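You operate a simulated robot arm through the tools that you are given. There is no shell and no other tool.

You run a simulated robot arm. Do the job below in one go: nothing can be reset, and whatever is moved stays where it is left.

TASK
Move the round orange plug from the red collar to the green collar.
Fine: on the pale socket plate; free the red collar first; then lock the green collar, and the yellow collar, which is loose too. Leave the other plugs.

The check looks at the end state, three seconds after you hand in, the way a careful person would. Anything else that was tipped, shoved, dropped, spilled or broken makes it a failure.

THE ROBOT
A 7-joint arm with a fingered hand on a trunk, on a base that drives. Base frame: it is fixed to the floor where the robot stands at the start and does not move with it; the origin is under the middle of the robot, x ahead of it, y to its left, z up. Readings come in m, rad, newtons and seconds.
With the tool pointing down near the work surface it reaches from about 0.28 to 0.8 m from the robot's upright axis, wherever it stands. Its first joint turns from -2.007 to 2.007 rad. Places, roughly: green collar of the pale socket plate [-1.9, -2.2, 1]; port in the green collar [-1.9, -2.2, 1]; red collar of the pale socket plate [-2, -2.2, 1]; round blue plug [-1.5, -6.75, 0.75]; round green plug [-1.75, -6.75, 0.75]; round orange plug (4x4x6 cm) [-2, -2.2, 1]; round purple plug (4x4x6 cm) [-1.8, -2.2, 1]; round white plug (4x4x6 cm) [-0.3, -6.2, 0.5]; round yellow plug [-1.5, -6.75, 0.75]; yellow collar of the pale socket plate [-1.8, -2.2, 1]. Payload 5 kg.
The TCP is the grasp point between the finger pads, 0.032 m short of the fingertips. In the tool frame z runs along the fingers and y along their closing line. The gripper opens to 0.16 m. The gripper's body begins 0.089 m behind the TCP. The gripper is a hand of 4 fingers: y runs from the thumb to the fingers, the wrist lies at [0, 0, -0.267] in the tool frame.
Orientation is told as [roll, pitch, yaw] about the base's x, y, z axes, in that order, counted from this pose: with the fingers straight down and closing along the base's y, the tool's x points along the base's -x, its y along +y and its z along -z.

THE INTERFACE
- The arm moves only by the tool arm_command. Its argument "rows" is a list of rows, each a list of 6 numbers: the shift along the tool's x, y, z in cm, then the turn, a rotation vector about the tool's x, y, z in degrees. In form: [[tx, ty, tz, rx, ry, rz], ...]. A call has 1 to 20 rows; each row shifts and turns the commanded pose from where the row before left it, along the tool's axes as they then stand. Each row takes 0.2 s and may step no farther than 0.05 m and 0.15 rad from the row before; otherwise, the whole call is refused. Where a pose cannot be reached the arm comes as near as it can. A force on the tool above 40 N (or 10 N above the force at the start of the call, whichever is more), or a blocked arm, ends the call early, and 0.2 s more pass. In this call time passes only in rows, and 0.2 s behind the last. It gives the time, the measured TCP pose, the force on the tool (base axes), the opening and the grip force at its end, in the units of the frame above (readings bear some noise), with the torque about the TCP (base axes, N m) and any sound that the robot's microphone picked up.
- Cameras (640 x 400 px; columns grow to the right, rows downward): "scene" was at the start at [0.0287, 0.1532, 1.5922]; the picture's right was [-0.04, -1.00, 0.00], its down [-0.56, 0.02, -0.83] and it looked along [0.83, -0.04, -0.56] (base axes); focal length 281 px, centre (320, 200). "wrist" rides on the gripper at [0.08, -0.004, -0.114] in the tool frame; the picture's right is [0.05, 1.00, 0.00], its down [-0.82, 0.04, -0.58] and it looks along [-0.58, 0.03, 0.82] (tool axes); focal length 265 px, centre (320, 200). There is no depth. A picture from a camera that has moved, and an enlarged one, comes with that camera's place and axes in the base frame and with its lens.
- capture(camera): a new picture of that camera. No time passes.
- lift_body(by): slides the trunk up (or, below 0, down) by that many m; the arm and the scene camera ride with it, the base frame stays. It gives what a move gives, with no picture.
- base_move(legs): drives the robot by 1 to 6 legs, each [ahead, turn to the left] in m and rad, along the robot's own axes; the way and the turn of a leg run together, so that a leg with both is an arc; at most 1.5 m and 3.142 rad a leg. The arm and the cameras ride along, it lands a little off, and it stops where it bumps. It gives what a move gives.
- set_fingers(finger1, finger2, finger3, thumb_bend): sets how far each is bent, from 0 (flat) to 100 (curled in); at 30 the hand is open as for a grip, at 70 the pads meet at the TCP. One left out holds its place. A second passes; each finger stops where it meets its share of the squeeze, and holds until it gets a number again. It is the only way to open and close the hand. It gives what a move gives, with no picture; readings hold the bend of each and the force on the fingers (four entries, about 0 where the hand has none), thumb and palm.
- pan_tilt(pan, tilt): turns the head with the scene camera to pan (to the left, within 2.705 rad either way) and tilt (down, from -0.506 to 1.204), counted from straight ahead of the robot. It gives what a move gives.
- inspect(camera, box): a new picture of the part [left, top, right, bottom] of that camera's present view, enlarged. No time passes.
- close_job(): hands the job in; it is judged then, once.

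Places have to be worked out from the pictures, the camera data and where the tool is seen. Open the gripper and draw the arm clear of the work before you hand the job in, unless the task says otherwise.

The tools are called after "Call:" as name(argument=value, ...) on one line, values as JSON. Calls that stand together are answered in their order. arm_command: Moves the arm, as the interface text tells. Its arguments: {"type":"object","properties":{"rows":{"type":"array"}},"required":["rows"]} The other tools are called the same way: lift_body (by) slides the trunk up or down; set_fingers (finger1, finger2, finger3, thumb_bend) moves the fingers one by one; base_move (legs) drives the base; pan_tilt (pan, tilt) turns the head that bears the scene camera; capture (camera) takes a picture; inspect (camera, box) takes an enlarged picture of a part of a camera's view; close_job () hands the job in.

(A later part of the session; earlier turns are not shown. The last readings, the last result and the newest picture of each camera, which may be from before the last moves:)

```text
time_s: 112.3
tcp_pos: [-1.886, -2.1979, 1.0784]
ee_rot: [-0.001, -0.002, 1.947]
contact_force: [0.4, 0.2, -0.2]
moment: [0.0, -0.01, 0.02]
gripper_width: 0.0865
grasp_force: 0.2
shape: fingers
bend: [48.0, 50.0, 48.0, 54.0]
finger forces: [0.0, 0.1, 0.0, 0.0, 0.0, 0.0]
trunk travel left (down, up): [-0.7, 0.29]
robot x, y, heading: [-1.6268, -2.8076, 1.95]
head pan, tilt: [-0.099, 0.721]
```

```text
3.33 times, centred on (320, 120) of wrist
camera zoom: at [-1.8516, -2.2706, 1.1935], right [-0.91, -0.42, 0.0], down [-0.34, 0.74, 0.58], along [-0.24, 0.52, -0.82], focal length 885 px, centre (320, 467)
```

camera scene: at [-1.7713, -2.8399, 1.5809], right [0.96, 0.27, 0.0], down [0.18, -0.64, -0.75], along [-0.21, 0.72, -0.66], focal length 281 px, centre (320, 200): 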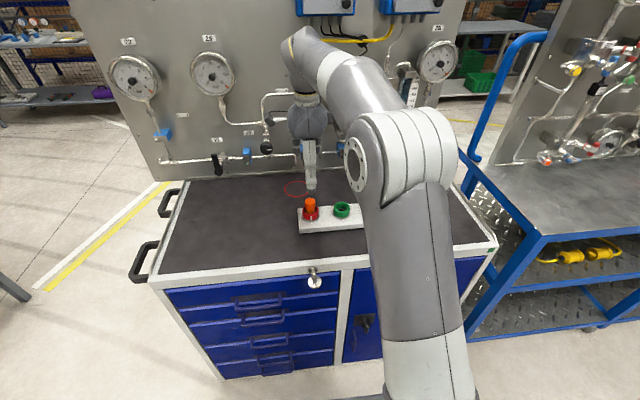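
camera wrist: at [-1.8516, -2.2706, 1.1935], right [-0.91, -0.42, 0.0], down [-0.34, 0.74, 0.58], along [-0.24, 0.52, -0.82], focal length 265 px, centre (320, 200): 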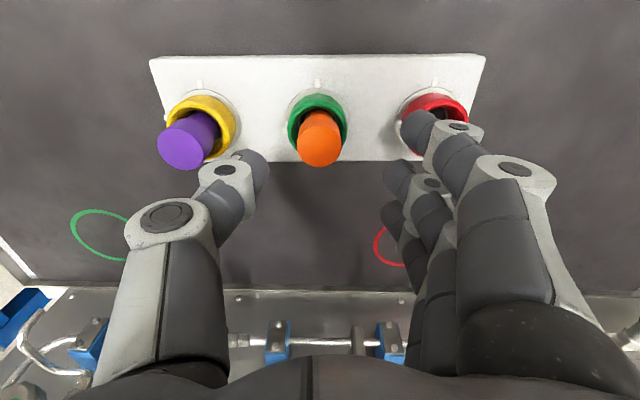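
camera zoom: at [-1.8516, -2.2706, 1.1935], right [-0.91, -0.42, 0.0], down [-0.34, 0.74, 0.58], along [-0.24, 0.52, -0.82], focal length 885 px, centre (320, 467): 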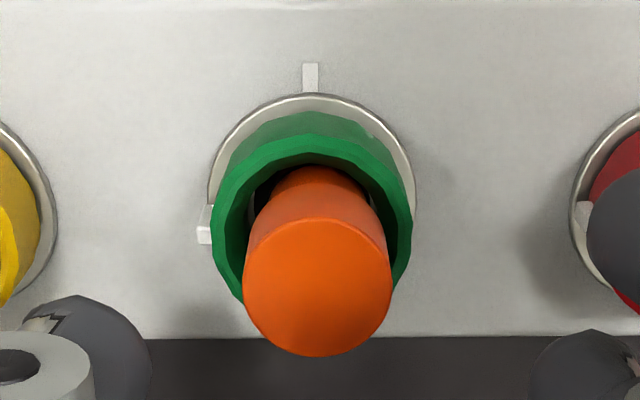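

The plate turned only about 1.7°, and the green collar is centred under the hand within 2 mm, its stripe 90° right of the tick. I set a moderate opening and lower to TCP z≈1.002 around the green collar.

Call:
set_fingers(finger1=52, finger2=52, finger3=52, thumb_bend=55)

Call:
arm_command(rows=[[0, 0, 2.5, 0, 0, 0], [0, 0, 2.5, 0, 0, 0], [0, 0, 1.5, 0, 0, 0], [0, 0, 1.1, 0, 0, 0]])

Call:
capture(camera="wrist")

Call:
inspect(camera="scene", box=[290, 150, 390, 230])

```text
time_s: 113.3
tcp_pos: [-1.8862, -2.1976, 1.079]
ee_rot: [0.001, 0.0, 1.947]
contact_force: [-0.4, -0.3, 0.0]
moment: [0.02, 0.0, 0.02]
gripper_width: 0.0786
grasp_force: 0.1
shape: fingers
bend: [52.0, 52.0, 52.0, 55.0]
finger forces: [0.1, 0.0, 0.0, 0.0, 0.0, 0.0]
trunk travel left (down, up): [-0.7, 0.29]
robot x, y, heading: [-1.629, -2.8076, 1.943]
head pan, tilt: [-0.099, 0.721]
```

```text
time_s: 114.3
tcp_pos: [-1.887, -2.1969, 1.0033]
ee_rot: [0.0, 0.0, 1.947]
contact_force: [-0.7, 0.1, 0.9]
moment: [0.02, 0.0, -0.03]
gripper_width: 0.0784
grasp_force: 0.0
shape: fingers
bend: [52.0, 52.0, 52.0, 55.0]
finger forces: [0.0, 0.1, 0.1, 0.0, 0.1, 0.0]
trunk travel left (down, up): [-0.7, 0.29]
robot x, y, heading: [-1.6284, -2.8117, 1.951]
head pan, tilt: [-0.099, 0.721]
```

```text
taken
camera wrist: at [-1.8517, -2.2704, 1.1167], right [-0.91, -0.42, 0.0], down [-0.34, 0.74, 0.58], along [-0.24, 0.53, -0.82], focal length 265 px, centre (320, 200)
```

wrist: 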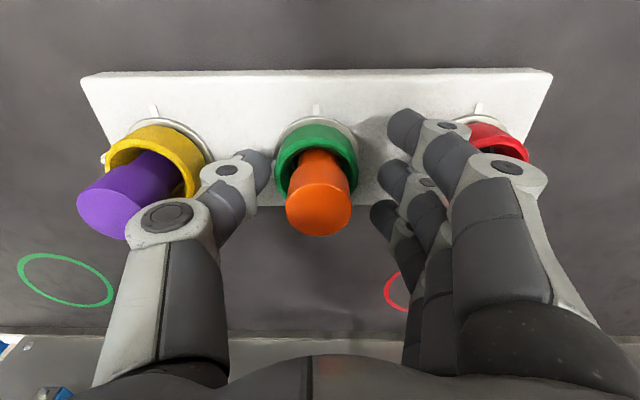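

```text
5.00 times, centred on (340, 190) of scene
camera zoom: at [-1.7712, -2.8396, 1.581], right [0.96, 0.27, 0.0], down [0.18, -0.63, -0.75], along [-0.21, 0.72, -0.66], focal length 1406 px, centre (220, 250)
```

zoom: 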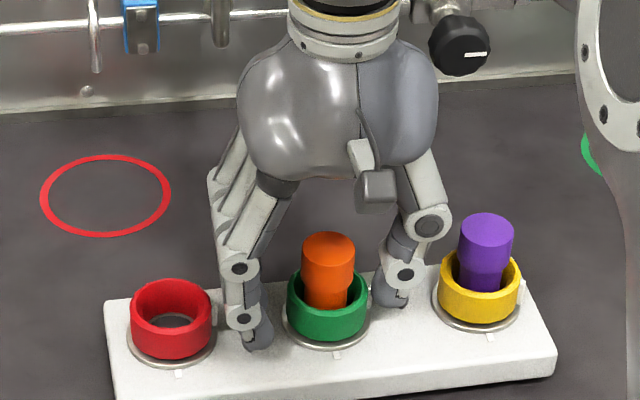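

No contact so far and there is clearance to both neighbours. I close all digits on the green collar.

Call:
set_fingers(finger1=72, finger2=72, finger3=72, thumb_bend=72)

Call:
capture(camera="wrist")

Call:
inspect(camera="scene", box=[290, 150, 390, 230])

```text
time_s: 115.3
tcp_pos: [-1.8841, -2.1969, 1.0008]
ee_rot: [-0.001, 0.002, 1.946]
contact_force: [12.6, 1.5, -0.7]
moment: [-0.12, -0.11, -0.17]
gripper_width: 0.0372
grasp_force: 18.9
shape: fingers
bend: [71.0, 59.0, 70.0, 64.0]
finger forces: [1.5, 7.6, 4.6, 0.0, 23.5, 0.0]
trunk travel left (down, up): [-0.7, 0.29]
robot x, y, heading: [-1.6268, -2.8086, 1.946]
head pan, tilt: [-0.099, 0.721]
```

```text
taken
camera wrist: at [-1.8498, -2.2694, 1.1159], right [-0.91, -0.41, 0.0], down [-0.34, 0.74, 0.58], along [-0.24, 0.52, -0.82], focal length 265 px, centre (320, 200)
```

wrist: 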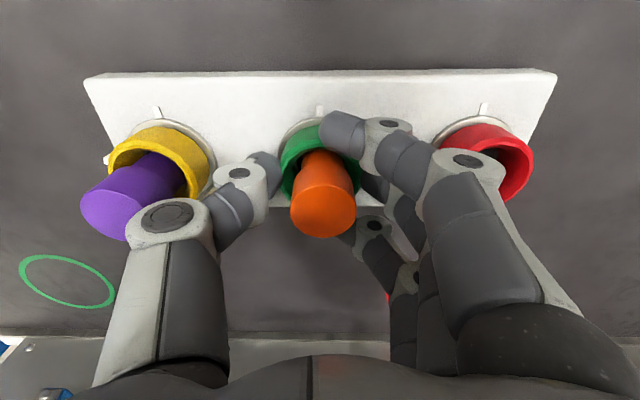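

```text
5.00 times, centred on (340, 190) of scene
camera zoom: at [-1.7699, -2.8385, 1.581], right [0.96, 0.27, 0.0], down [0.18, -0.64, -0.75], along [-0.21, 0.72, -0.66], focal length 1406 px, centre (220, 250)
```

zoom: 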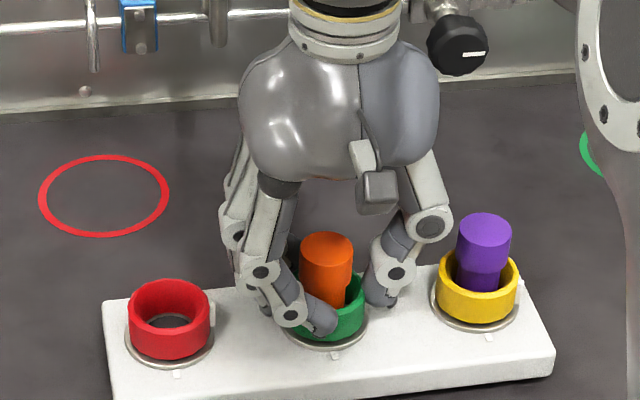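

The outer fingers wrap around the collar, thumb holds with 23 N, and the plate has not shifted relative to the table. I turn clockwise 25° first.

Call:
arm_command(rows=[[0, 0, 0, 0, 0, 5], [0, 0, 0, 0, 0, 5], [0, 0, 0, 0, 0, 5], [0, 0, 0, 0, 0, 5], [0, 0, 0, 0, 0, 5]])

Call:
inspect(camera="wrist", box=[160, 60, 480, 260])

Call:
inspect(camera="scene", box=[290, 150, 390, 230])

```text
time_s: 116.5
tcp_pos: [-1.8855, -2.1957, 1.0029]
ee_rot: [-0.001, 0.003, 1.51]
contact_force: [13.9, -5.9, 0.1]
moment: [-0.16, -0.01, -0.02]
gripper_width: 0.0369
grasp_force: 16.7
shape: fingers
bend: [72.0, 59.0, 71.0, 64.0]
finger forces: [2.0, 6.1, 3.1, 0.0, 22.9, 0.0]
trunk travel left (down, up): [-0.7, 0.29]
robot x, y, heading: [-1.6236, -2.8037, 1.947]
head pan, tilt: [-0.099, 0.721]
```

```text
2.00 times, centred on (320, 160) of wrist
camera zoom: at [-1.8848, -2.2761, 1.1168], right [-1.0, 0.01, 0.0], down [0.01, 0.82, 0.57], along [0.01, 0.57, -0.82], focal length 531 px, centre (320, 280)
```

zoom: 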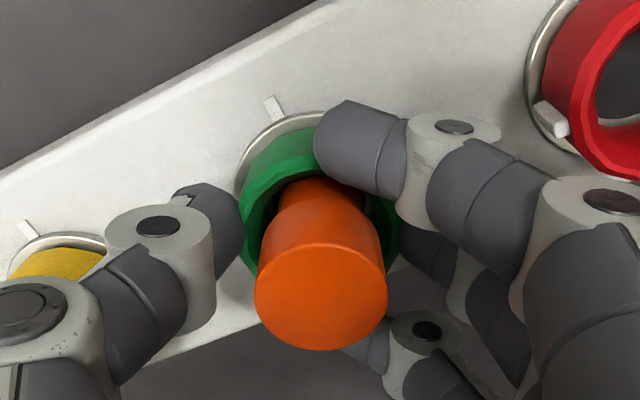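

```text
5.00 times, centred on (340, 190) of scene
camera zoom: at [-1.77, -2.8391, 1.581], right [0.96, 0.27, 0.0], down [0.18, -0.64, -0.75], along [-0.21, 0.72, -0.66], focal length 1406 px, centre (220, 250)
```

zoom: 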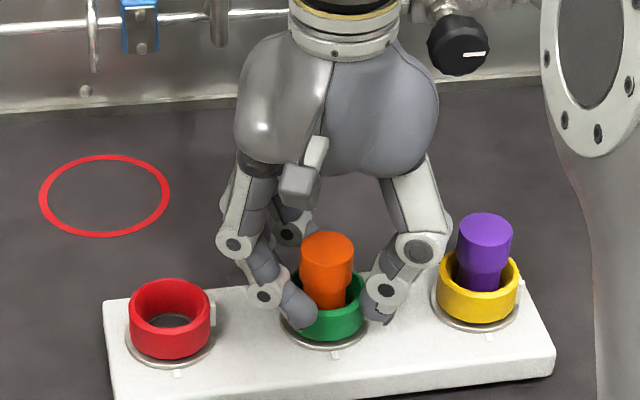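

Turning goes smoothly with little torque and the plate is still. I continue the remaining 65° clockwise.

Call:
arm_command(rows=[[0, 0, 0, 0, 0, 5], [0, 0, 0, 0, 0, 5], [0, 0, 0, 0, 0, 5], [0, 0, 0, 0, 0, 5], [0, 0, 0, 0, 0, 5], [0, 0, 0, 0, 0, 5]])

Call:
inspect(camera="wrist", box=[160, 60, 480, 260])

Call:
inspect(camera="scene", box=[290, 150, 390, 230])

```text
time_s: 117.9
tcp_pos: [-1.8848, -2.1953, 1.0018]
ee_rot: [-0.001, 0.002, 0.988]
contact_force: [10.1, -5.9, 0.5]
moment: [-0.03, -0.01, 0.11]
gripper_width: 0.0359
grasp_force: 16.6
shape: fingers
bend: [72.0, 59.0, 71.0, 64.0]
finger forces: [2.3, 6.6, 3.6, 0.0, 21.1, 0.0]
trunk travel left (down, up): [-0.7, 0.29]
robot x, y, heading: [-1.6239, -2.8085, 1.949]
head pan, tilt: [-0.099, 0.721]
```

```text
2.00 times, centred on (320, 160) of wrist
camera zoom: at [-1.9251, -2.2648, 1.1168], right [-0.86, 0.51, 0.0], down [0.41, 0.7, 0.58], along [0.29, 0.5, -0.82], focal length 531 px, centre (320, 280)
```

zoom: 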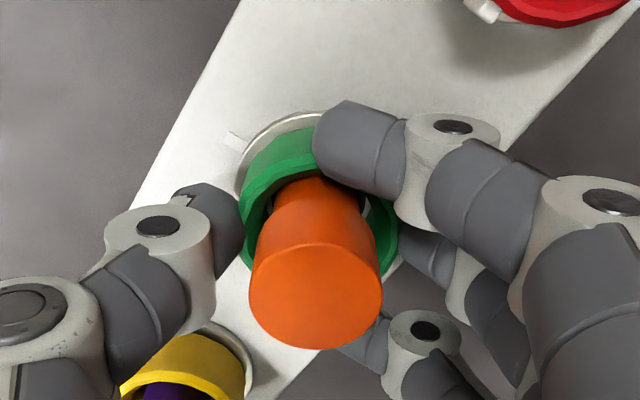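

```text
5.00 times, centred on (340, 190) of scene
camera zoom: at [-1.7702, -2.8393, 1.581], right [0.96, 0.27, 0.0], down [0.18, -0.63, -0.75], along [-0.21, 0.72, -0.66], focal length 1406 px, centre (220, 250)
```

zoom: 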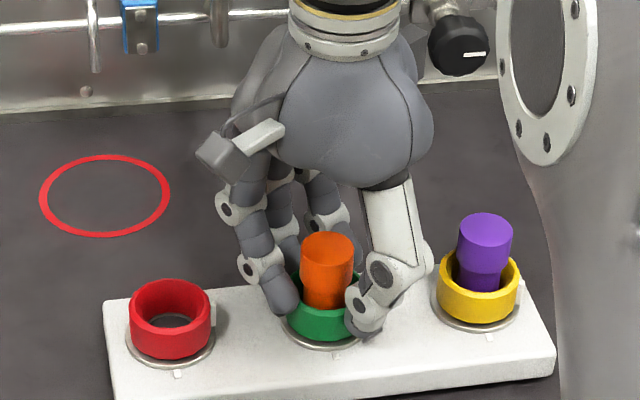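

55° done with the plate steady. I finish the remaining 35°.

Call:
arm_command(rows=[[0, 0, 0, 0, 0, 5], [0, 0, 0, 0, 0, 5], [0, 0, 0, 0, 0, 5], [0, 0, 0, 0, 0, 5], [0, 0, 0, 0, 0, 5], [0, 0, 0, 0, 0, 5], [0, 0, 0, 0, 0, 5]])

Call:
inspect(camera="wrist", box=[160, 60, 480, 260])

Call:
inspect(camera="scene", box=[290, 150, 390, 230])

```text
time_s: 119.5
tcp_pos: [-1.8845, -2.1953, 1.0028]
ee_rot: [0.001, 0.0, 0.375]
contact_force: [5.7, -2.3, -0.3]
moment: [0.13, -0.03, 0.06]
gripper_width: 0.0363
grasp_force: 17.6
shape: fingers
bend: [72.0, 59.0, 71.0, 64.0]
finger forces: [2.1, 8.4, 5.7, 0.0, 17.5, 0.1]
trunk travel left (down, up): [-0.7, 0.29]
robot x, y, heading: [-1.6296, -2.8038, 1.948]
head pan, tilt: [-0.099, 0.721]
```

```text
2.00 times, centred on (320, 160) of wrist
camera zoom: at [-1.9574, -2.2294, 1.1168], right [-0.42, 0.91, 0.0], down [0.74, 0.34, 0.58], along [0.53, 0.24, -0.82], focal length 531 px, centre (320, 280)
```

zoom: 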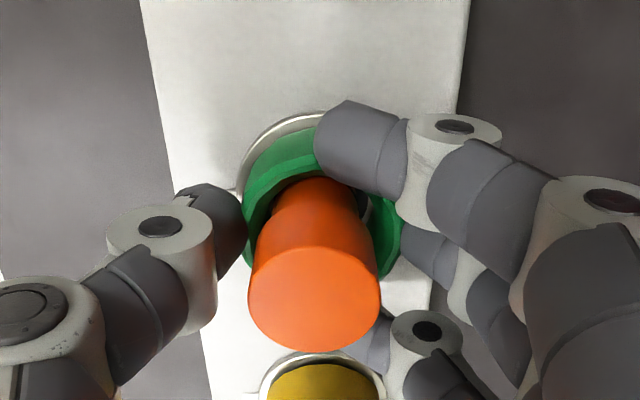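

```text
5.00 times, centred on (340, 190) of scene
camera zoom: at [-1.7706, -2.8392, 1.581], right [0.96, 0.27, 0.0], down [0.18, -0.64, -0.75], along [-0.21, 0.72, -0.66], focal length 1406 px, centre (220, 250)
```

zoom: 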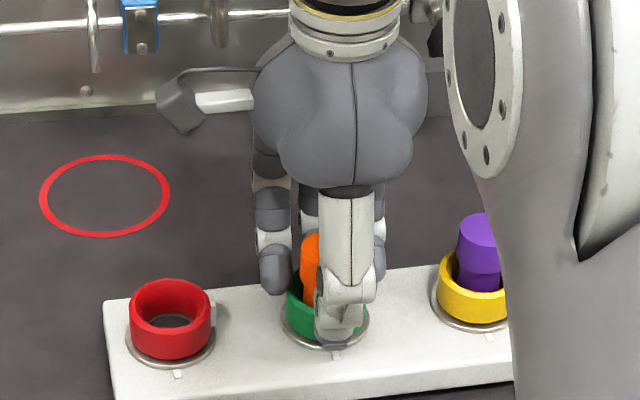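

The hand has turned the full 90°. I open the digits moderately and look where the green stripe stands.

Call:
set_fingers(finger1=52, finger2=52, finger3=52, thumb_bend=55)

Call:
inspect(camera="wrist", box=[160, 60, 480, 260])

Call:
inspect(camera="scene", box=[290, 150, 390, 230])

```text
time_s: 120.5
tcp_pos: [-1.8858, -2.1969, 1.0035]
ee_rot: [0.001, 0.0, 0.376]
contact_force: [-0.5, -0.6, -0.2]
moment: [-0.01, -0.01, -0.02]
gripper_width: 0.0769
grasp_force: 0.0
shape: fingers
bend: [52.0, 52.0, 52.0, 55.0]
finger forces: [0.1, 0.0, 0.0, 0.0, 0.1, 0.1]
trunk travel left (down, up): [-0.7, 0.29]
robot x, y, heading: [-1.6229, -2.809, 1.948]
head pan, tilt: [-0.099, 0.721]
```

```text
2.00 times, centred on (320, 160) of wrist
camera zoom: at [-1.9577, -2.2299, 1.1168], right [-0.42, 0.91, 0.0], down [0.74, 0.34, 0.58], along [0.53, 0.24, -0.82], focal length 531 px, centre (320, 280)
```

zoom: 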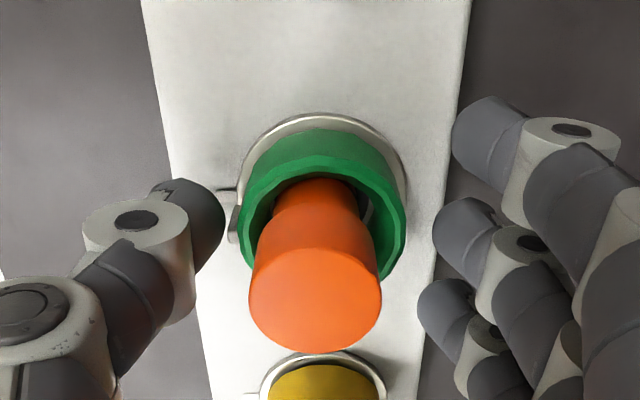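

```text
5.00 times, centred on (340, 190) of scene
camera zoom: at [-1.771, -2.8397, 1.581], right [0.96, 0.27, 0.0], down [0.18, -0.63, -0.75], along [-0.21, 0.72, -0.66], focal length 1406 px, centre (220, 250)
```

zoom: 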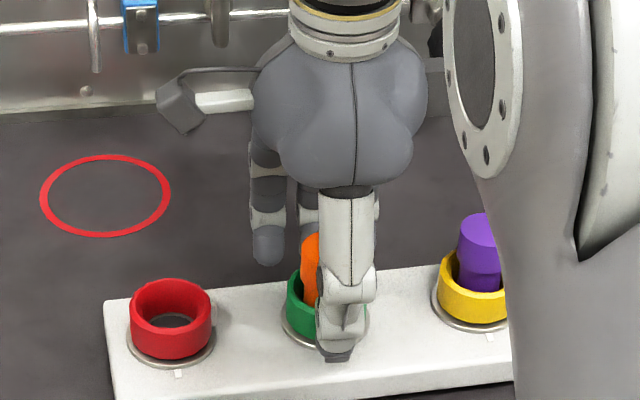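

The green stripe now sits right beside the tick, like the red one was when locked. I raise the hand straight up and look from above.

Call:
arm_command(rows=[[0, 0, -1, 0, 0, 0], [0, 0, -2, 0, 0, 0], [0, 0, -3, 0, 0, 0], [0, 0, -3, 0, 0, 0]])

Call:
inspect(camera="wrist", box=[240, 40, 400, 280])

Call:
inspect(camera="scene", box=[290, 150, 390, 230])

```text
time_s: 121.5
tcp_pos: [-1.8836, -2.1956, 1.0895]
ee_rot: [0.001, 0.001, 0.378]
contact_force: [0.6, 0.4, 0.7]
moment: [0.0, 0.02, 0.0]
gripper_width: 0.0768
grasp_force: 0.1
shape: fingers
bend: [52.0, 52.0, 52.0, 55.0]
finger forces: [0.0, 0.0, 0.0, 0.0, 0.0, 0.0]
trunk travel left (down, up): [-0.7, 0.29]
robot x, y, heading: [-1.6229, -2.8104, 1.946]
head pan, tilt: [-0.099, 0.721]
```

```text
1.67 times, centred on (320, 160) of wrist
camera zoom: at [-1.9563, -2.2294, 1.2031], right [-0.42, 0.91, 0.0], down [0.74, 0.34, 0.58], along [0.53, 0.24, -0.82], focal length 442 px, centre (320, 267)
```

zoom: 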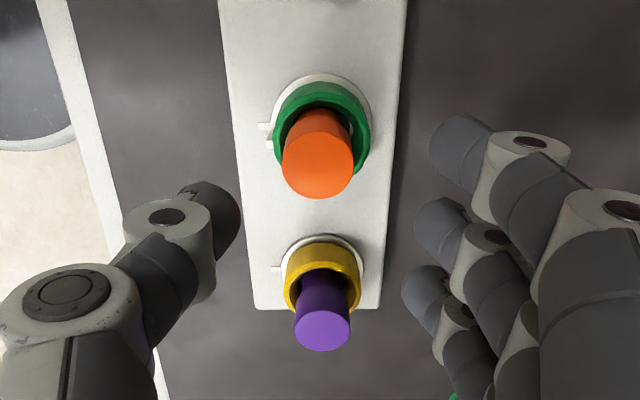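

```text
5.00 times, centred on (340, 190) of scene
camera zoom: at [-1.7709, -2.8399, 1.5809], right [0.96, 0.27, 0.0], down [0.18, -0.63, -0.75], along [-0.21, 0.72, -0.66], focal length 1406 px, centre (220, 250)
```

zoom: 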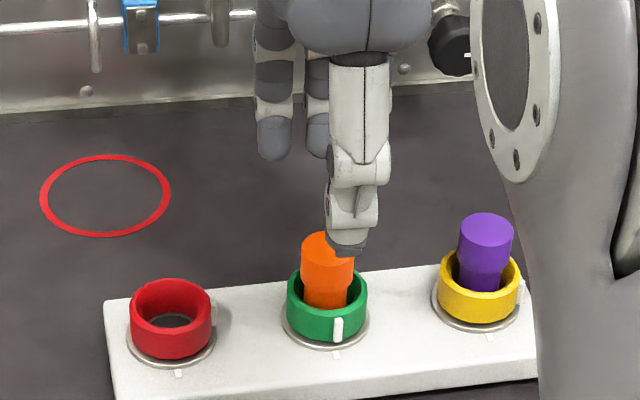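

The green stripe stands over its tick. I zoom closely to judge the alignment precisely.

Call:
inspect(camera="scene", box=[325, 195, 361, 225])

Call:
inspect(camera="wrist", box=[290, 70, 360, 120])

```text
13.33 times, centred on (343, 210) of scene
camera zoom: at [-1.7709, -2.8399, 1.5809], right [0.96, 0.27, 0.0], down [0.18, -0.63, -0.75], along [-0.21, 0.72, -0.66], focal length 3748 px, centre (13, 67)
```

zoom: 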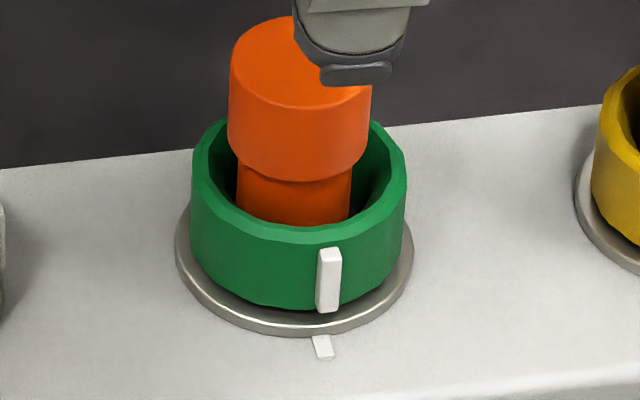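

```text
8.00 times, centred on (325, 95) of wrist
camera zoom: at [-1.9563, -2.2294, 1.2031], right [-0.42, 0.91, 0.0], down [0.74, 0.34, 0.58], along [0.53, 0.24, -0.82], focal length 2123 px, centre (280, 1040)
```

zoom: 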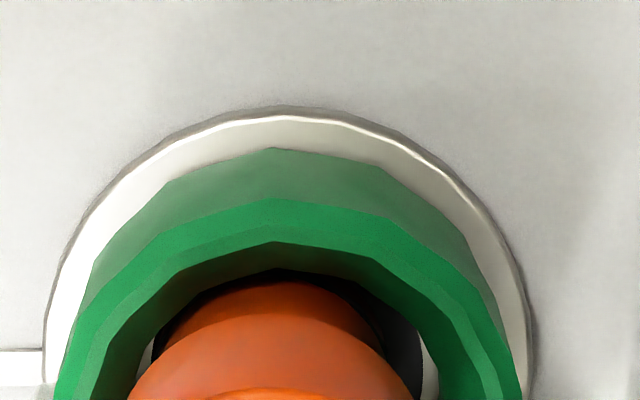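

Close up, the green stripe is about 3-4° short of its tick. I go back down on the same spot to turn it the last few degrees.

Call:
arm_command(rows=[[0.1, 0.1, 2.5, 0, 0, 0], [0, 0, 2.5, 0, 0, 0], [0, 0, 2.5, 0, 0, 0], [0, 0, 1.1, 0, 0, 0]])

Call:
set_fingers(finger1=72, finger2=72, finger3=72, thumb_bend=72)

Call:
inspect(camera="scene", box=[290, 150, 390, 230])

```text
time_s: 122.5
tcp_pos: [-1.8843, -2.1952, 1.0067]
ee_rot: [0.0, 0.0, 0.378]
contact_force: [0.4, -0.2, 0.1]
moment: [-0.01, 0.01, -0.02]
gripper_width: 0.0768
grasp_force: 0.0
shape: fingers
bend: [52.0, 52.0, 52.0, 55.0]
finger forces: [0.1, 0.1, 0.0, 0.0, 0.0, 0.0]
trunk travel left (down, up): [-0.7, 0.29]
robot x, y, heading: [-1.6247, -2.807, 1.943]
head pan, tilt: [-0.099, 0.721]
```

```text
time_s: 123.5
tcp_pos: [-1.8844, -2.1964, 1.0068]
ee_rot: [-0.002, 0.0, 0.379]
contact_force: [5.7, -11.6, -0.2]
moment: [-0.14, -0.01, -0.06]
gripper_width: 0.0354
grasp_force: 13.7
shape: fingers
bend: [72.0, 58.0, 71.0, 64.0]
finger forces: [0.1, 6.8, 2.5, 0.0, 19.5, 0.1]
trunk travel left (down, up): [-0.7, 0.29]
robot x, y, heading: [-1.6259, -2.8063, 1.95]
head pan, tilt: [-0.099, 0.721]
```

```text
5.00 times, centred on (340, 190) of scene
camera zoom: at [-1.7707, -2.8403, 1.5809], right [0.96, 0.27, 0.0], down [0.18, -0.63, -0.75], along [-0.21, 0.72, -0.66], focal length 1406 px, centre (220, 250)
```

zoom: 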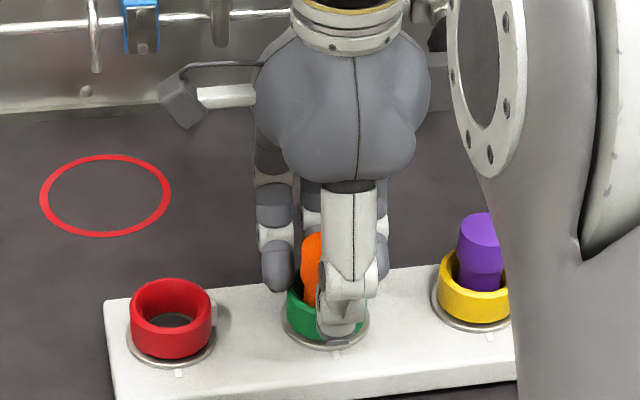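

The collar is gripped again with the plate unmoved. I turn about 5° more clockwise and release.

Call:
arm_command(rows=[[0, 0, 0, 0, 0, 2.5], [0, 0, 0, 0, 0, 2.5]])

Call:
set_fingers(finger1=52, finger2=52, finger3=52, thumb_bend=55)

Call:
arm_command(rows=[[0, 0, -1, 0, 0, 0], [0, 0, -2, 0, 0, 0], [0, 0, -3, 0, 0, 0], [0, 0, -3, 0, 0, 0]])

Call:
inspect(camera="scene", box=[325, 195, 361, 225])

Call:
capture(camera="wrist")

```text
time_s: 124.1
tcp_pos: [-1.884, -2.1956, 1.006]
ee_rot: [0.001, 0.0, 0.289]
contact_force: [7.8, -12.4, 0.0]
moment: [-0.29, -0.2, 0.01]
gripper_width: 0.0356
grasp_force: 13.4
shape: fingers
bend: [72.0, 59.0, 71.0, 64.0]
finger forces: [0.0, 6.0, 3.0, 0.1, 18.9, 0.0]
trunk travel left (down, up): [-0.7, 0.29]
robot x, y, heading: [-1.6256, -2.8051, 1.949]
head pan, tilt: [-0.099, 0.721]
```

```text
time_s: 125.1
tcp_pos: [-1.8868, -2.1956, 1.0072]
ee_rot: [-0.002, 0.0, 0.29]
contact_force: [-0.4, 0.3, 1.0]
moment: [-0.02, 0.0, 0.01]
gripper_width: 0.0767
grasp_force: 0.1
shape: fingers
bend: [52.0, 52.0, 52.0, 55.0]
finger forces: [0.0, 0.1, 0.0, 0.0, 0.0, 0.0]
trunk travel left (down, up): [-0.7, 0.29]
robot x, y, heading: [-1.6277, -2.8064, 1.951]
head pan, tilt: [-0.099, 0.721]
```

```text
time_s: 126.1
tcp_pos: [-1.8875, -2.1976, 1.0985]
ee_rot: [0.0, 0.001, 0.288]
contact_force: [-0.2, 0.1, -0.2]
moment: [0.0, -0.01, 0.05]
gripper_width: 0.0769
grasp_force: 0.1
shape: fingers
bend: [52.0, 52.0, 52.0, 55.0]
finger forces: [0.0, 0.1, 0.1, 0.0, 0.0, 0.0]
trunk travel left (down, up): [-0.7, 0.29]
robot x, y, heading: [-1.6249, -2.8102, 1.945]
head pan, tilt: [-0.099, 0.721]
```

```text
13.33 times, centred on (343, 210) of scene
camera zoom: at [-1.7709, -2.84, 1.5809], right [0.96, 0.27, 0.0], down [0.18, -0.63, -0.75], along [-0.21, 0.72, -0.66], focal length 3748 px, centre (13, 67)
```

zoom: 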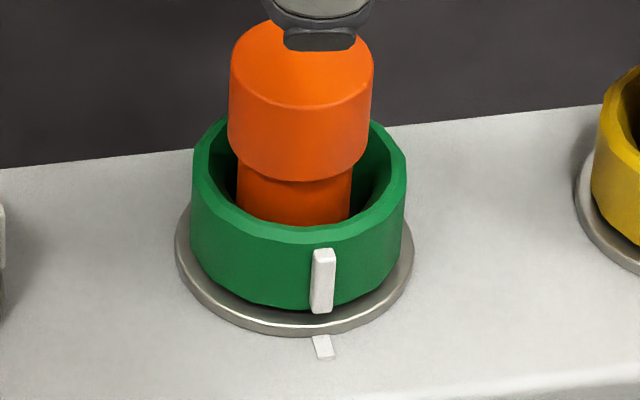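

```text
taken
camera wrist: at [-1.9626, -2.2242, 1.2134], right [-0.34, 0.94, 0.0], down [0.77, 0.27, 0.58], along [0.54, 0.19, -0.82], focal length 265 px, centre (320, 200)
```

wrist: 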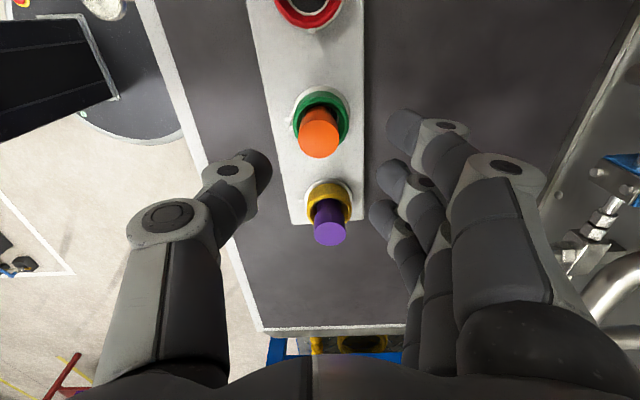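

Now the green stripe is in line with its tick (both about 13° in the view). Next I turn the hand back to its start yaw high above the plugs and move over to the yellow collar.

Call:
arm_command(rows=[[0, 0, 0, 0, 0, -7.92], [0, 0, 0, 0, 0, -7.92], [0, 0, 0, 0, 0, -7.92], [0, 0, 0, 0, 0, -7.92], [0, 0, 0, 0, 0, -7.92], [0, 0, 0, 0, 0, -7.92], [0, 0, 0, 0, 0, -7.92], [0, 0, 0, 0, 0, -7.92], [0, 0, 0, 0, 0, -7.92], [0, 0, 0, 0, 0, -7.92], [0, 0, 0, 0, 0, -7.92], [0, 0, 0, 0, 0, -7.92]])

Call:
arm_command(rows=[[-0.1, -2.5, 0, 0, 0, 0], [-0.1, -2.5, 0, 0, 0, 0], [-0.1, -2.5, 0, 0, 0, 0], [-0.1, -2.5, 0, 0, 0, 0]])

Call:
capture(camera="wrist")

Call:
inspect(camera="wrist", box=[260, 60, 380, 180])

Call:
capture(camera="scene")

```text
time_s: 128.7
tcp_pos: [-1.8869, -2.1966, 1.0962]
ee_rot: [0.001, -0.001, 1.949]
contact_force: [-0.4, -0.3, 0.3]
moment: [0.03, 0.02, -0.04]
gripper_width: 0.0769
grasp_force: 0.2
shape: fingers
bend: [52.0, 52.0, 52.0, 55.0]
finger forces: [0.0, 0.1, 0.0, 0.0, 0.0, 0.1]
trunk travel left (down, up): [-0.7, 0.29]
robot x, y, heading: [-1.6255, -2.8029, 1.948]
head pan, tilt: [-0.099, 0.721]
```

```text
time_s: 129.7
tcp_pos: [-1.7958, -2.1544, 1.0968]
ee_rot: [0.001, 0.001, 1.948]
contact_force: [0.4, -0.3, 0.2]
moment: [0.02, 0.0, 0.0]
gripper_width: 0.0771
grasp_force: 0.1
shape: fingers
bend: [52.0, 52.0, 52.0, 55.0]
finger forces: [0.0, 0.1, 0.0, 0.0, 0.1, 0.0]
trunk travel left (down, up): [-0.7, 0.29]
robot x, y, heading: [-1.6211, -2.8077, 1.951]
head pan, tilt: [-0.099, 0.721]
```

```text
taken
camera wrist: at [-1.7605, -2.2284, 1.2118], right [-0.91, -0.42, 0.0], down [-0.34, 0.74, 0.58], along [-0.24, 0.52, -0.82], focal length 265 px, centre (320, 200)
```

wrist: 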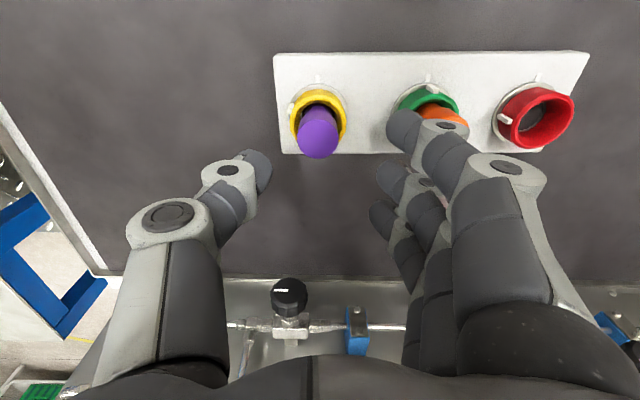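

```text
3.33 times, centred on (320, 120) of wrist
camera zoom: at [-1.7605, -2.2284, 1.2118], right [-0.91, -0.42, 0.0], down [-0.34, 0.74, 0.58], along [-0.24, 0.52, -0.82], focal length 885 px, centre (320, 467)
```

zoom: 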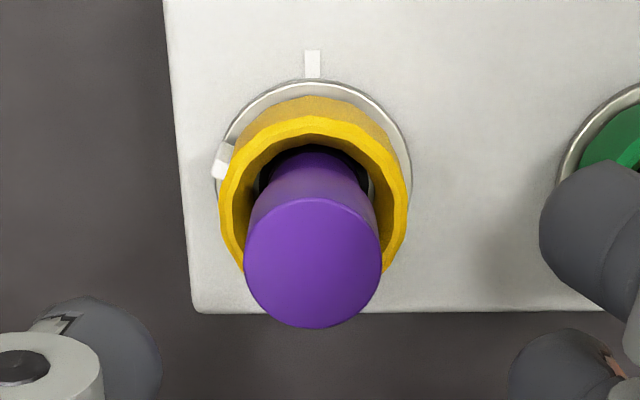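

```text
taken
camera scene: at [-1.7703, -2.8394, 1.5811], right [0.96, 0.27, 0.0], down [0.18, -0.63, -0.75], along [-0.21, 0.72, -0.66], focal length 281 px, centre (320, 200)
```

scene: 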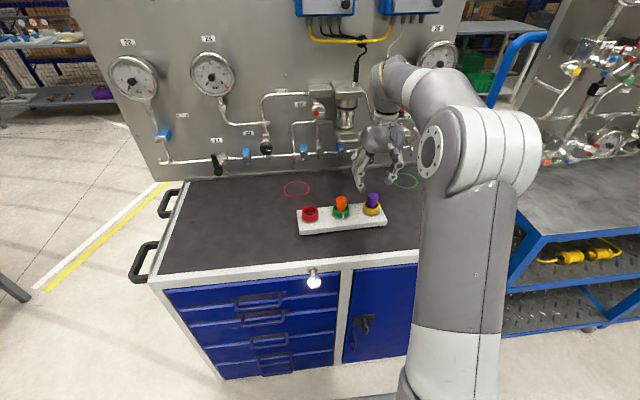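

The yellow collar is centred under the hand within 2 mm, but its stripe appears only about 65° from its tick rather than 90°. I zoom closer to measure this.

Call:
inspect(camera="wrist", box=[280, 70, 360, 130])

Call:
inspect(camera="scene", box=[352, 185, 392, 220])

```text
6.67 times, centred on (320, 100) of wrist
camera zoom: at [-1.7605, -2.2284, 1.2118], right [-0.91, -0.42, 0.0], down [-0.34, 0.74, 0.58], along [-0.24, 0.52, -0.82], focal length 1769 px, centre (320, 867)
```

zoom: 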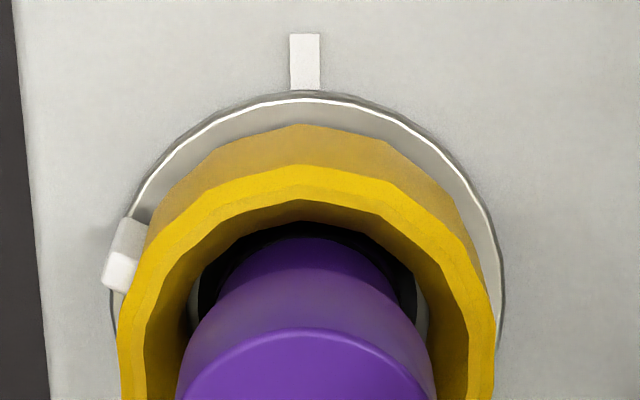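

```text
11.43 times, centred on (372, 202) of scene
camera zoom: at [-1.7703, -2.8394, 1.5811], right [0.96, 0.27, 0.0], down [0.18, -0.63, -0.75], along [-0.21, 0.72, -0.66], focal length 3213 px, centre (-274, 171)
```

zoom: 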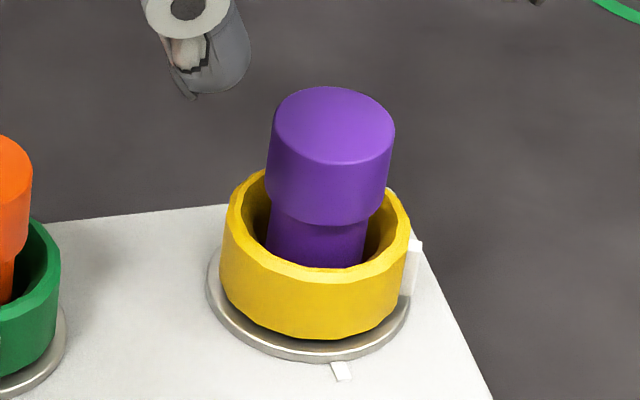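

The rib sits about 66° from the tick, so yellow needs roughly a 67° clockwise turn. I pre-turn the hand 20° clockwise so the thumb meets the rib squarely, then lower around the yellow collar.

Call:
arm_command(rows=[[-0.1, -0.1, 0, 0, 0, 0], [0, 0, 0, 0, 0, 7], [0, 0, 0, 0, 0, 7], [0, 0, 0, 0, 0, 6]])

Call:
arm_command(rows=[[0, 0, 2.5, 0, 0, 0], [0, 0, 2.5, 0, 0, 0], [0, 0, 1.5, 0, 0, 0]])

Call:
capture(camera="wrist")

Call:
inspect(camera="scene", box=[310, 150, 410, 230])

```text
time_s: 130.7
tcp_pos: [-1.7936, -2.155, 1.0961]
ee_rot: [0.0, 0.002, 1.598]
contact_force: [1.3, 0.6, 0.5]
moment: [-0.01, 0.02, 0.01]
gripper_width: 0.0771
grasp_force: 0.1
shape: fingers
bend: [52.0, 52.0, 52.0, 55.0]
finger forces: [0.0, 0.1, 0.1, 0.0, 0.0, 0.1]
trunk travel left (down, up): [-0.7, 0.29]
robot x, y, heading: [-1.6231, -2.8078, 1.948]
head pan, tilt: [-0.099, 0.721]
```

```text
time_s: 131.5
tcp_pos: [-1.7937, -2.1532, 1.0313]
ee_rot: [0.0, -0.001, 1.6]
contact_force: [-0.1, 0.7, 0.1]
moment: [-0.01, 0.05, -0.01]
gripper_width: 0.0768
grasp_force: 0.1
shape: fingers
bend: [52.0, 52.0, 52.0, 55.0]
finger forces: [0.0, 0.1, 0.1, 0.0, 0.1, 0.0]
trunk travel left (down, up): [-0.7, 0.29]
robot x, y, heading: [-1.6229, -2.8043, 1.948]
head pan, tilt: [-0.099, 0.721]
```

```text
taken
camera wrist: at [-1.7864, -2.2338, 1.1462], right [-1.0, -0.08, 0.0], down [-0.07, 0.81, 0.58], along [-0.05, 0.58, -0.82], focal length 265 px, centre (320, 200)
```

wrist: 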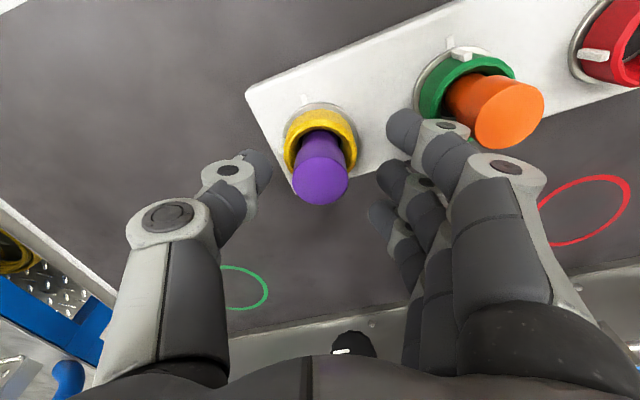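

```text
5.00 times, centred on (360, 190) of scene
camera zoom: at [-1.7709, -2.8396, 1.581], right [0.96, 0.27, 0.0], down [0.18, -0.63, -0.75], along [-0.21, 0.72, -0.66], focal length 1406 px, centre (120, 250)
```

zoom: 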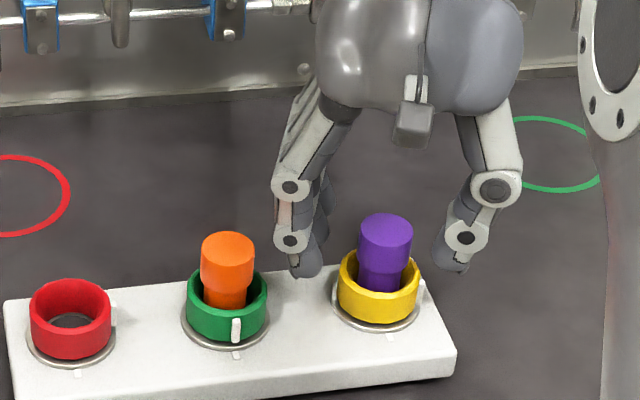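

The near outer finger would pass within about 6 mm of the green collar, so I pull the two outer fingers in a bit more before the final descent.

Call:
set_fingers(finger1=59, finger2=53, finger3=59, thumb_bend=55)

Call:
inspect(camera="wrist", box=[160, 60, 480, 260])

Call:
inspect(camera="scene", box=[310, 150, 410, 230])

```text
time_s: 132.5
tcp_pos: [-1.7934, -2.1534, 1.0325]
ee_rot: [0.001, 0.0, 1.599]
contact_force: [-0.2, 0.4, 0.7]
moment: [0.01, 0.0, 0.01]
gripper_width: 0.0645
grasp_force: 0.0
shape: fingers
bend: [59.0, 53.0, 59.0, 55.0]
finger forces: [0.0, 0.0, 0.0, 0.1, 0.1, 0.0]
trunk travel left (down, up): [-0.7, 0.29]
robot x, y, heading: [-1.6255, -2.8056, 1.948]
head pan, tilt: [-0.099, 0.721]
```

```text
2.00 times, centred on (320, 160) of wrist
camera zoom: at [-1.7862, -2.2339, 1.1463], right [-1.0, -0.08, 0.0], down [-0.07, 0.81, 0.58], along [-0.05, 0.58, -0.82], focal length 531 px, centre (320, 280)
```

zoom: 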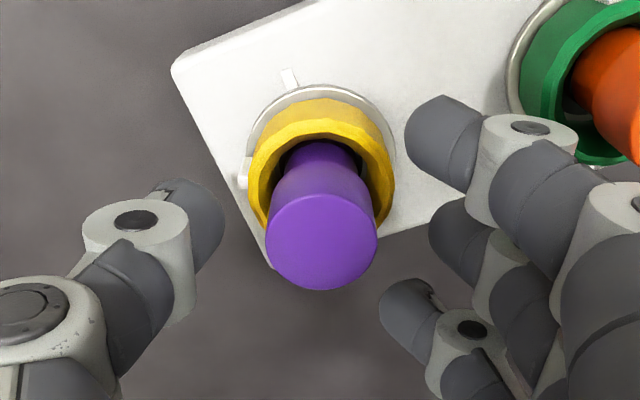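

```text
5.00 times, centred on (360, 190) of scene
camera zoom: at [-1.7709, -2.8397, 1.581], right [0.96, 0.27, 0.0], down [0.18, -0.63, -0.75], along [-0.21, 0.72, -0.66], focal length 1406 px, centre (120, 250)
```

zoom: 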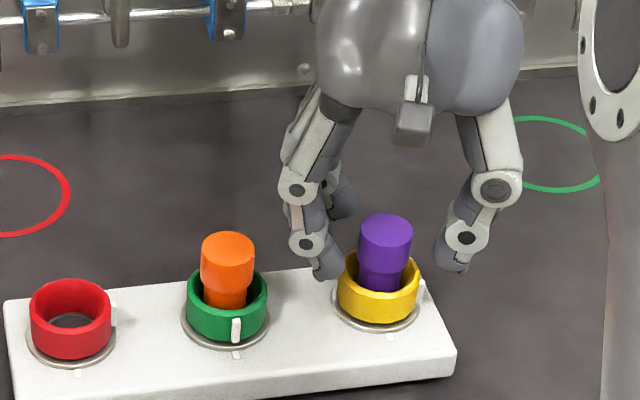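

The yellow collar is centred and the rib faces the thumb. I lower the last 2.9 cm.

Call:
arm_command(rows=[[0, 0, 1, 0, 0, 0], [0, 0, 1, 0, 0, 0], [0, 0, 0.9, 0, 0, 0]])

Call:
inspect(camera="wrist", box=[160, 60, 480, 260])

Call:
inspect(camera="scene", box=[310, 150, 410, 230])

```text
time_s: 133.3
tcp_pos: [-1.7932, -2.1527, 1.002]
ee_rot: [0.0, 0.0, 1.601]
contact_force: [-0.9, 0.6, 0.1]
moment: [0.01, 0.03, 0.01]
gripper_width: 0.0643
grasp_force: 0.1
shape: fingers
bend: [59.0, 53.0, 59.0, 55.0]
finger forces: [0.0, 0.1, 0.1, 0.0, 0.1, 0.1]
trunk travel left (down, up): [-0.7, 0.29]
robot x, y, heading: [-1.6231, -2.8081, 1.943]
head pan, tilt: [-0.099, 0.721]
```

```text
2.00 times, centred on (320, 160) of wrist
camera zoom: at [-1.7859, -2.2337, 1.1168], right [-1.0, -0.08, 0.0], down [-0.07, 0.81, 0.58], along [-0.05, 0.57, -0.82], focal length 531 px, centre (320, 280)
```

zoom: 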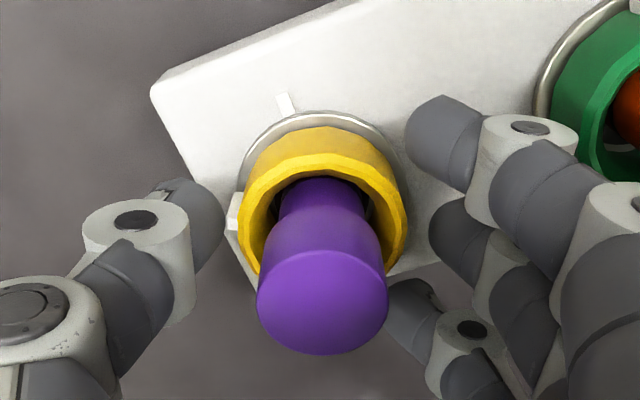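

```text
5.00 times, centred on (360, 190) of scene
camera zoom: at [-1.7709, -2.8396, 1.581], right [0.96, 0.27, 0.0], down [0.18, -0.63, -0.75], along [-0.21, 0.72, -0.66], focal length 1406 px, centre (120, 250)
```

zoom: 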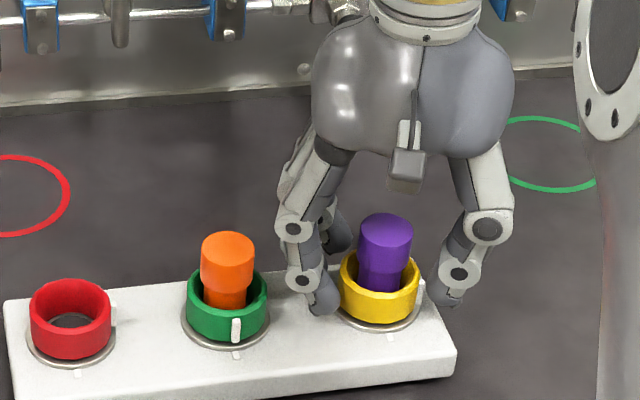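

No contact during descent and clear of green. I close all digits on the yellow collar.

Call:
set_fingers(finger1=72, finger2=72, finger3=72, thumb_bend=72)

Call:
inspect(camera="wrist", box=[160, 60, 480, 260])

Call:
inspect(camera="scene", box=[310, 150, 410, 230])

```text
time_s: 134.3
tcp_pos: [-1.7912, -2.1545, 1.0018]
ee_rot: [0.0, 0.0, 1.598]
contact_force: [6.5, -2.3, -0.6]
moment: [-0.09, 0.11, 0.01]
gripper_width: 0.039
grasp_force: 18.9
shape: fingers
bend: [71.0, 58.0, 70.0, 64.0]
finger forces: [3.9, 8.7, 4.3, 0.0, 21.7, 0.0]
trunk travel left (down, up): [-0.7, 0.29]
robot x, y, heading: [-1.6274, -2.8078, 1.948]
head pan, tilt: [-0.099, 0.721]
```

```text
2.00 times, centred on (320, 160) of wrist
camera zoom: at [-1.7849, -2.2334, 1.1163], right [-1.0, -0.08, 0.0], down [-0.07, 0.81, 0.58], along [-0.05, 0.57, -0.82], focal length 531 px, centre (320, 280)
```

zoom: 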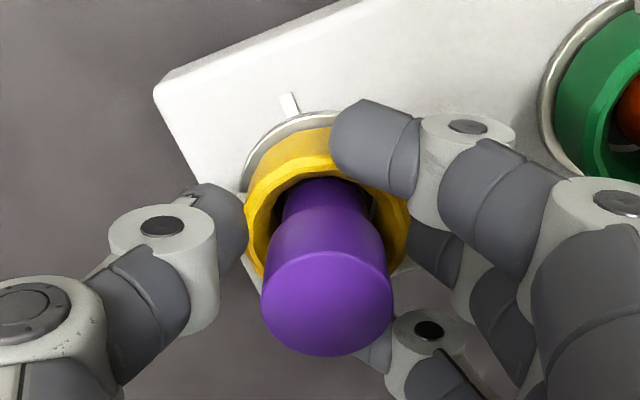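

```text
5.00 times, centred on (360, 190) of scene
camera zoom: at [-1.7702, -2.8392, 1.581], right [0.96, 0.27, 0.0], down [0.18, -0.64, -0.75], along [-0.21, 0.72, -0.66], focal length 1406 px, centre (120, 250)
```

zoom: 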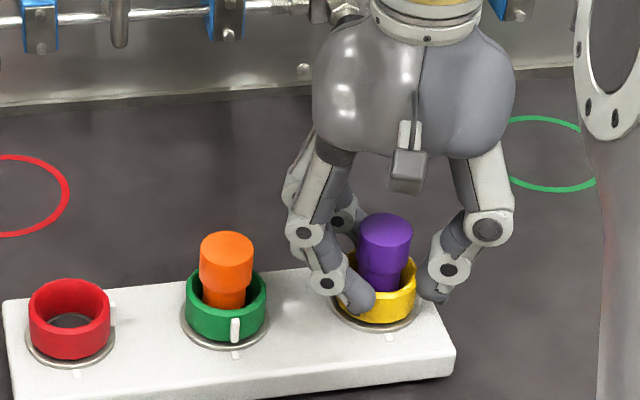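

Good grip, plate steady. I turn clockwise 68° in two calls, starting with 35°.

Call:
arm_command(rows=[[0, 0, 0, 0, 0, 5], [0, 0, 0, 0, 0, 5], [0, 0, 0, 0, 0, 5], [0, 0, 0, 0, 0, 5], [0, 0, 0, 0, 0, 5], [0, 0, 0, 0, 0, 5], [0, 0, 0, 0, 0, 5]])

Call:
inspect(camera="scene", box=[310, 150, 410, 230])

```text
time_s: 135.9
tcp_pos: [-1.7931, -2.1531, 1.0021]
ee_rot: [-0.002, 0.002, 0.987]
contact_force: [7.9, -8.8, 0.0]
moment: [-0.09, -0.02, 0.01]
gripper_width: 0.0391
grasp_force: 18.7
shape: fingers
bend: [71.0, 58.0, 71.0, 64.0]
finger forces: [3.1, 7.6, 3.7, 0.0, 22.9, 0.0]
trunk travel left (down, up): [-0.7, 0.29]
robot x, y, heading: [-1.6243, -2.809, 1.95]
head pan, tilt: [-0.099, 0.721]
```

```text
5.00 times, centred on (360, 190) of scene
camera zoom: at [-1.7701, -2.8396, 1.581], right [0.96, 0.27, 0.0], down [0.18, -0.63, -0.75], along [-0.21, 0.72, -0.66], focal length 1406 px, centre (120, 250)
```

zoom: 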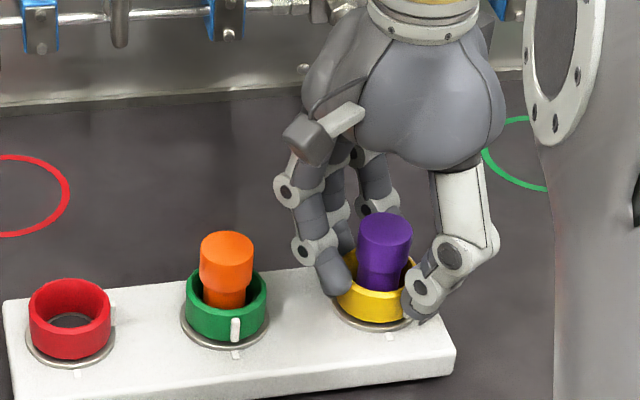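

The collar turns smoothly, the plate holds still and the neighbours are clear. I turn the remaining 33°.

Call:
arm_command(rows=[[0, 0, 0, 0, 0, 5], [0, 0, 0, 0, 0, 5], [0, 0, 0, 0, 0, 5], [0, 0, 0, 0, 0, 5], [0, 0, 0, 0, 0, 5], [0, 0, 0, 0, 0, 5], [0, 0, 0, 0, 0, 3]])

Call:
set_fingers(finger1=53, finger2=53, finger3=53, thumb_bend=55)

Call:
inspect(camera="wrist", box=[160, 60, 480, 260])

Call:
inspect(camera="scene", box=[310, 150, 410, 230])

```text
time_s: 137.5
tcp_pos: [-1.7954, -2.1532, 1.0036]
ee_rot: [0.0, 0.001, 0.413]
contact_force: [4.7, -5.3, -0.2]
moment: [0.02, -0.03, 0.39]
gripper_width: 0.0377
grasp_force: 17.1
shape: fingers
bend: [71.0, 58.0, 71.0, 64.0]
finger forces: [2.7, 8.8, 4.4, 0.0, 18.9, 0.0]
trunk travel left (down, up): [-0.7, 0.29]
robot x, y, heading: [-1.6248, -2.8045, 1.944]
head pan, tilt: [-0.099, 0.721]
```

```text
time_s: 138.5
tcp_pos: [-1.7947, -2.1544, 1.0023]
ee_rot: [0.0, 0.001, 0.414]
contact_force: [-0.6, -0.3, 0.0]
moment: [0.01, 0.0, -0.03]
gripper_width: 0.0748
grasp_force: 0.0
shape: fingers
bend: [53.0, 53.0, 53.0, 55.0]
finger forces: [0.0, 0.0, 0.0, 0.1, 0.0, 0.0]
trunk travel left (down, up): [-0.7, 0.29]
robot x, y, heading: [-1.6237, -2.8051, 1.949]
head pan, tilt: [-0.099, 0.721]
```

```text
2.00 times, centred on (320, 160) of wrist
camera zoom: at [-1.8653, -2.1897, 1.1169], right [-0.45, 0.89, 0.0], down [0.73, 0.37, 0.58], along [0.52, 0.26, -0.82], focal length 531 px, centre (320, 280)
```

zoom: 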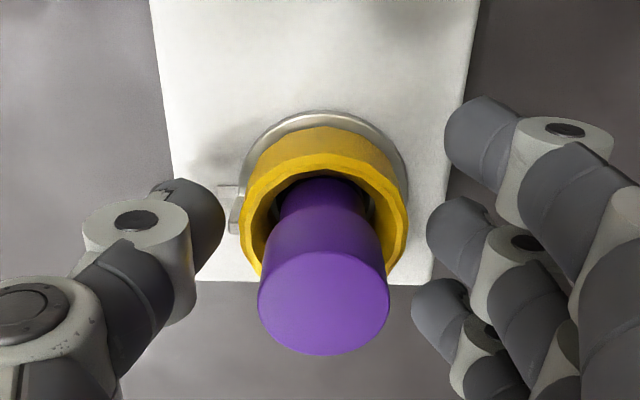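

```text
5.00 times, centred on (360, 190) of scene
camera zoom: at [-1.7709, -2.8396, 1.581], right [0.96, 0.27, 0.0], down [0.18, -0.63, -0.75], along [-0.21, 0.72, -0.66], focal length 1406 px, centre (120, 250)
```

zoom: 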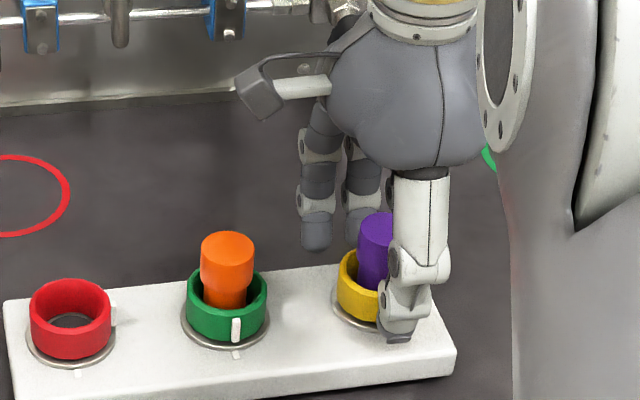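

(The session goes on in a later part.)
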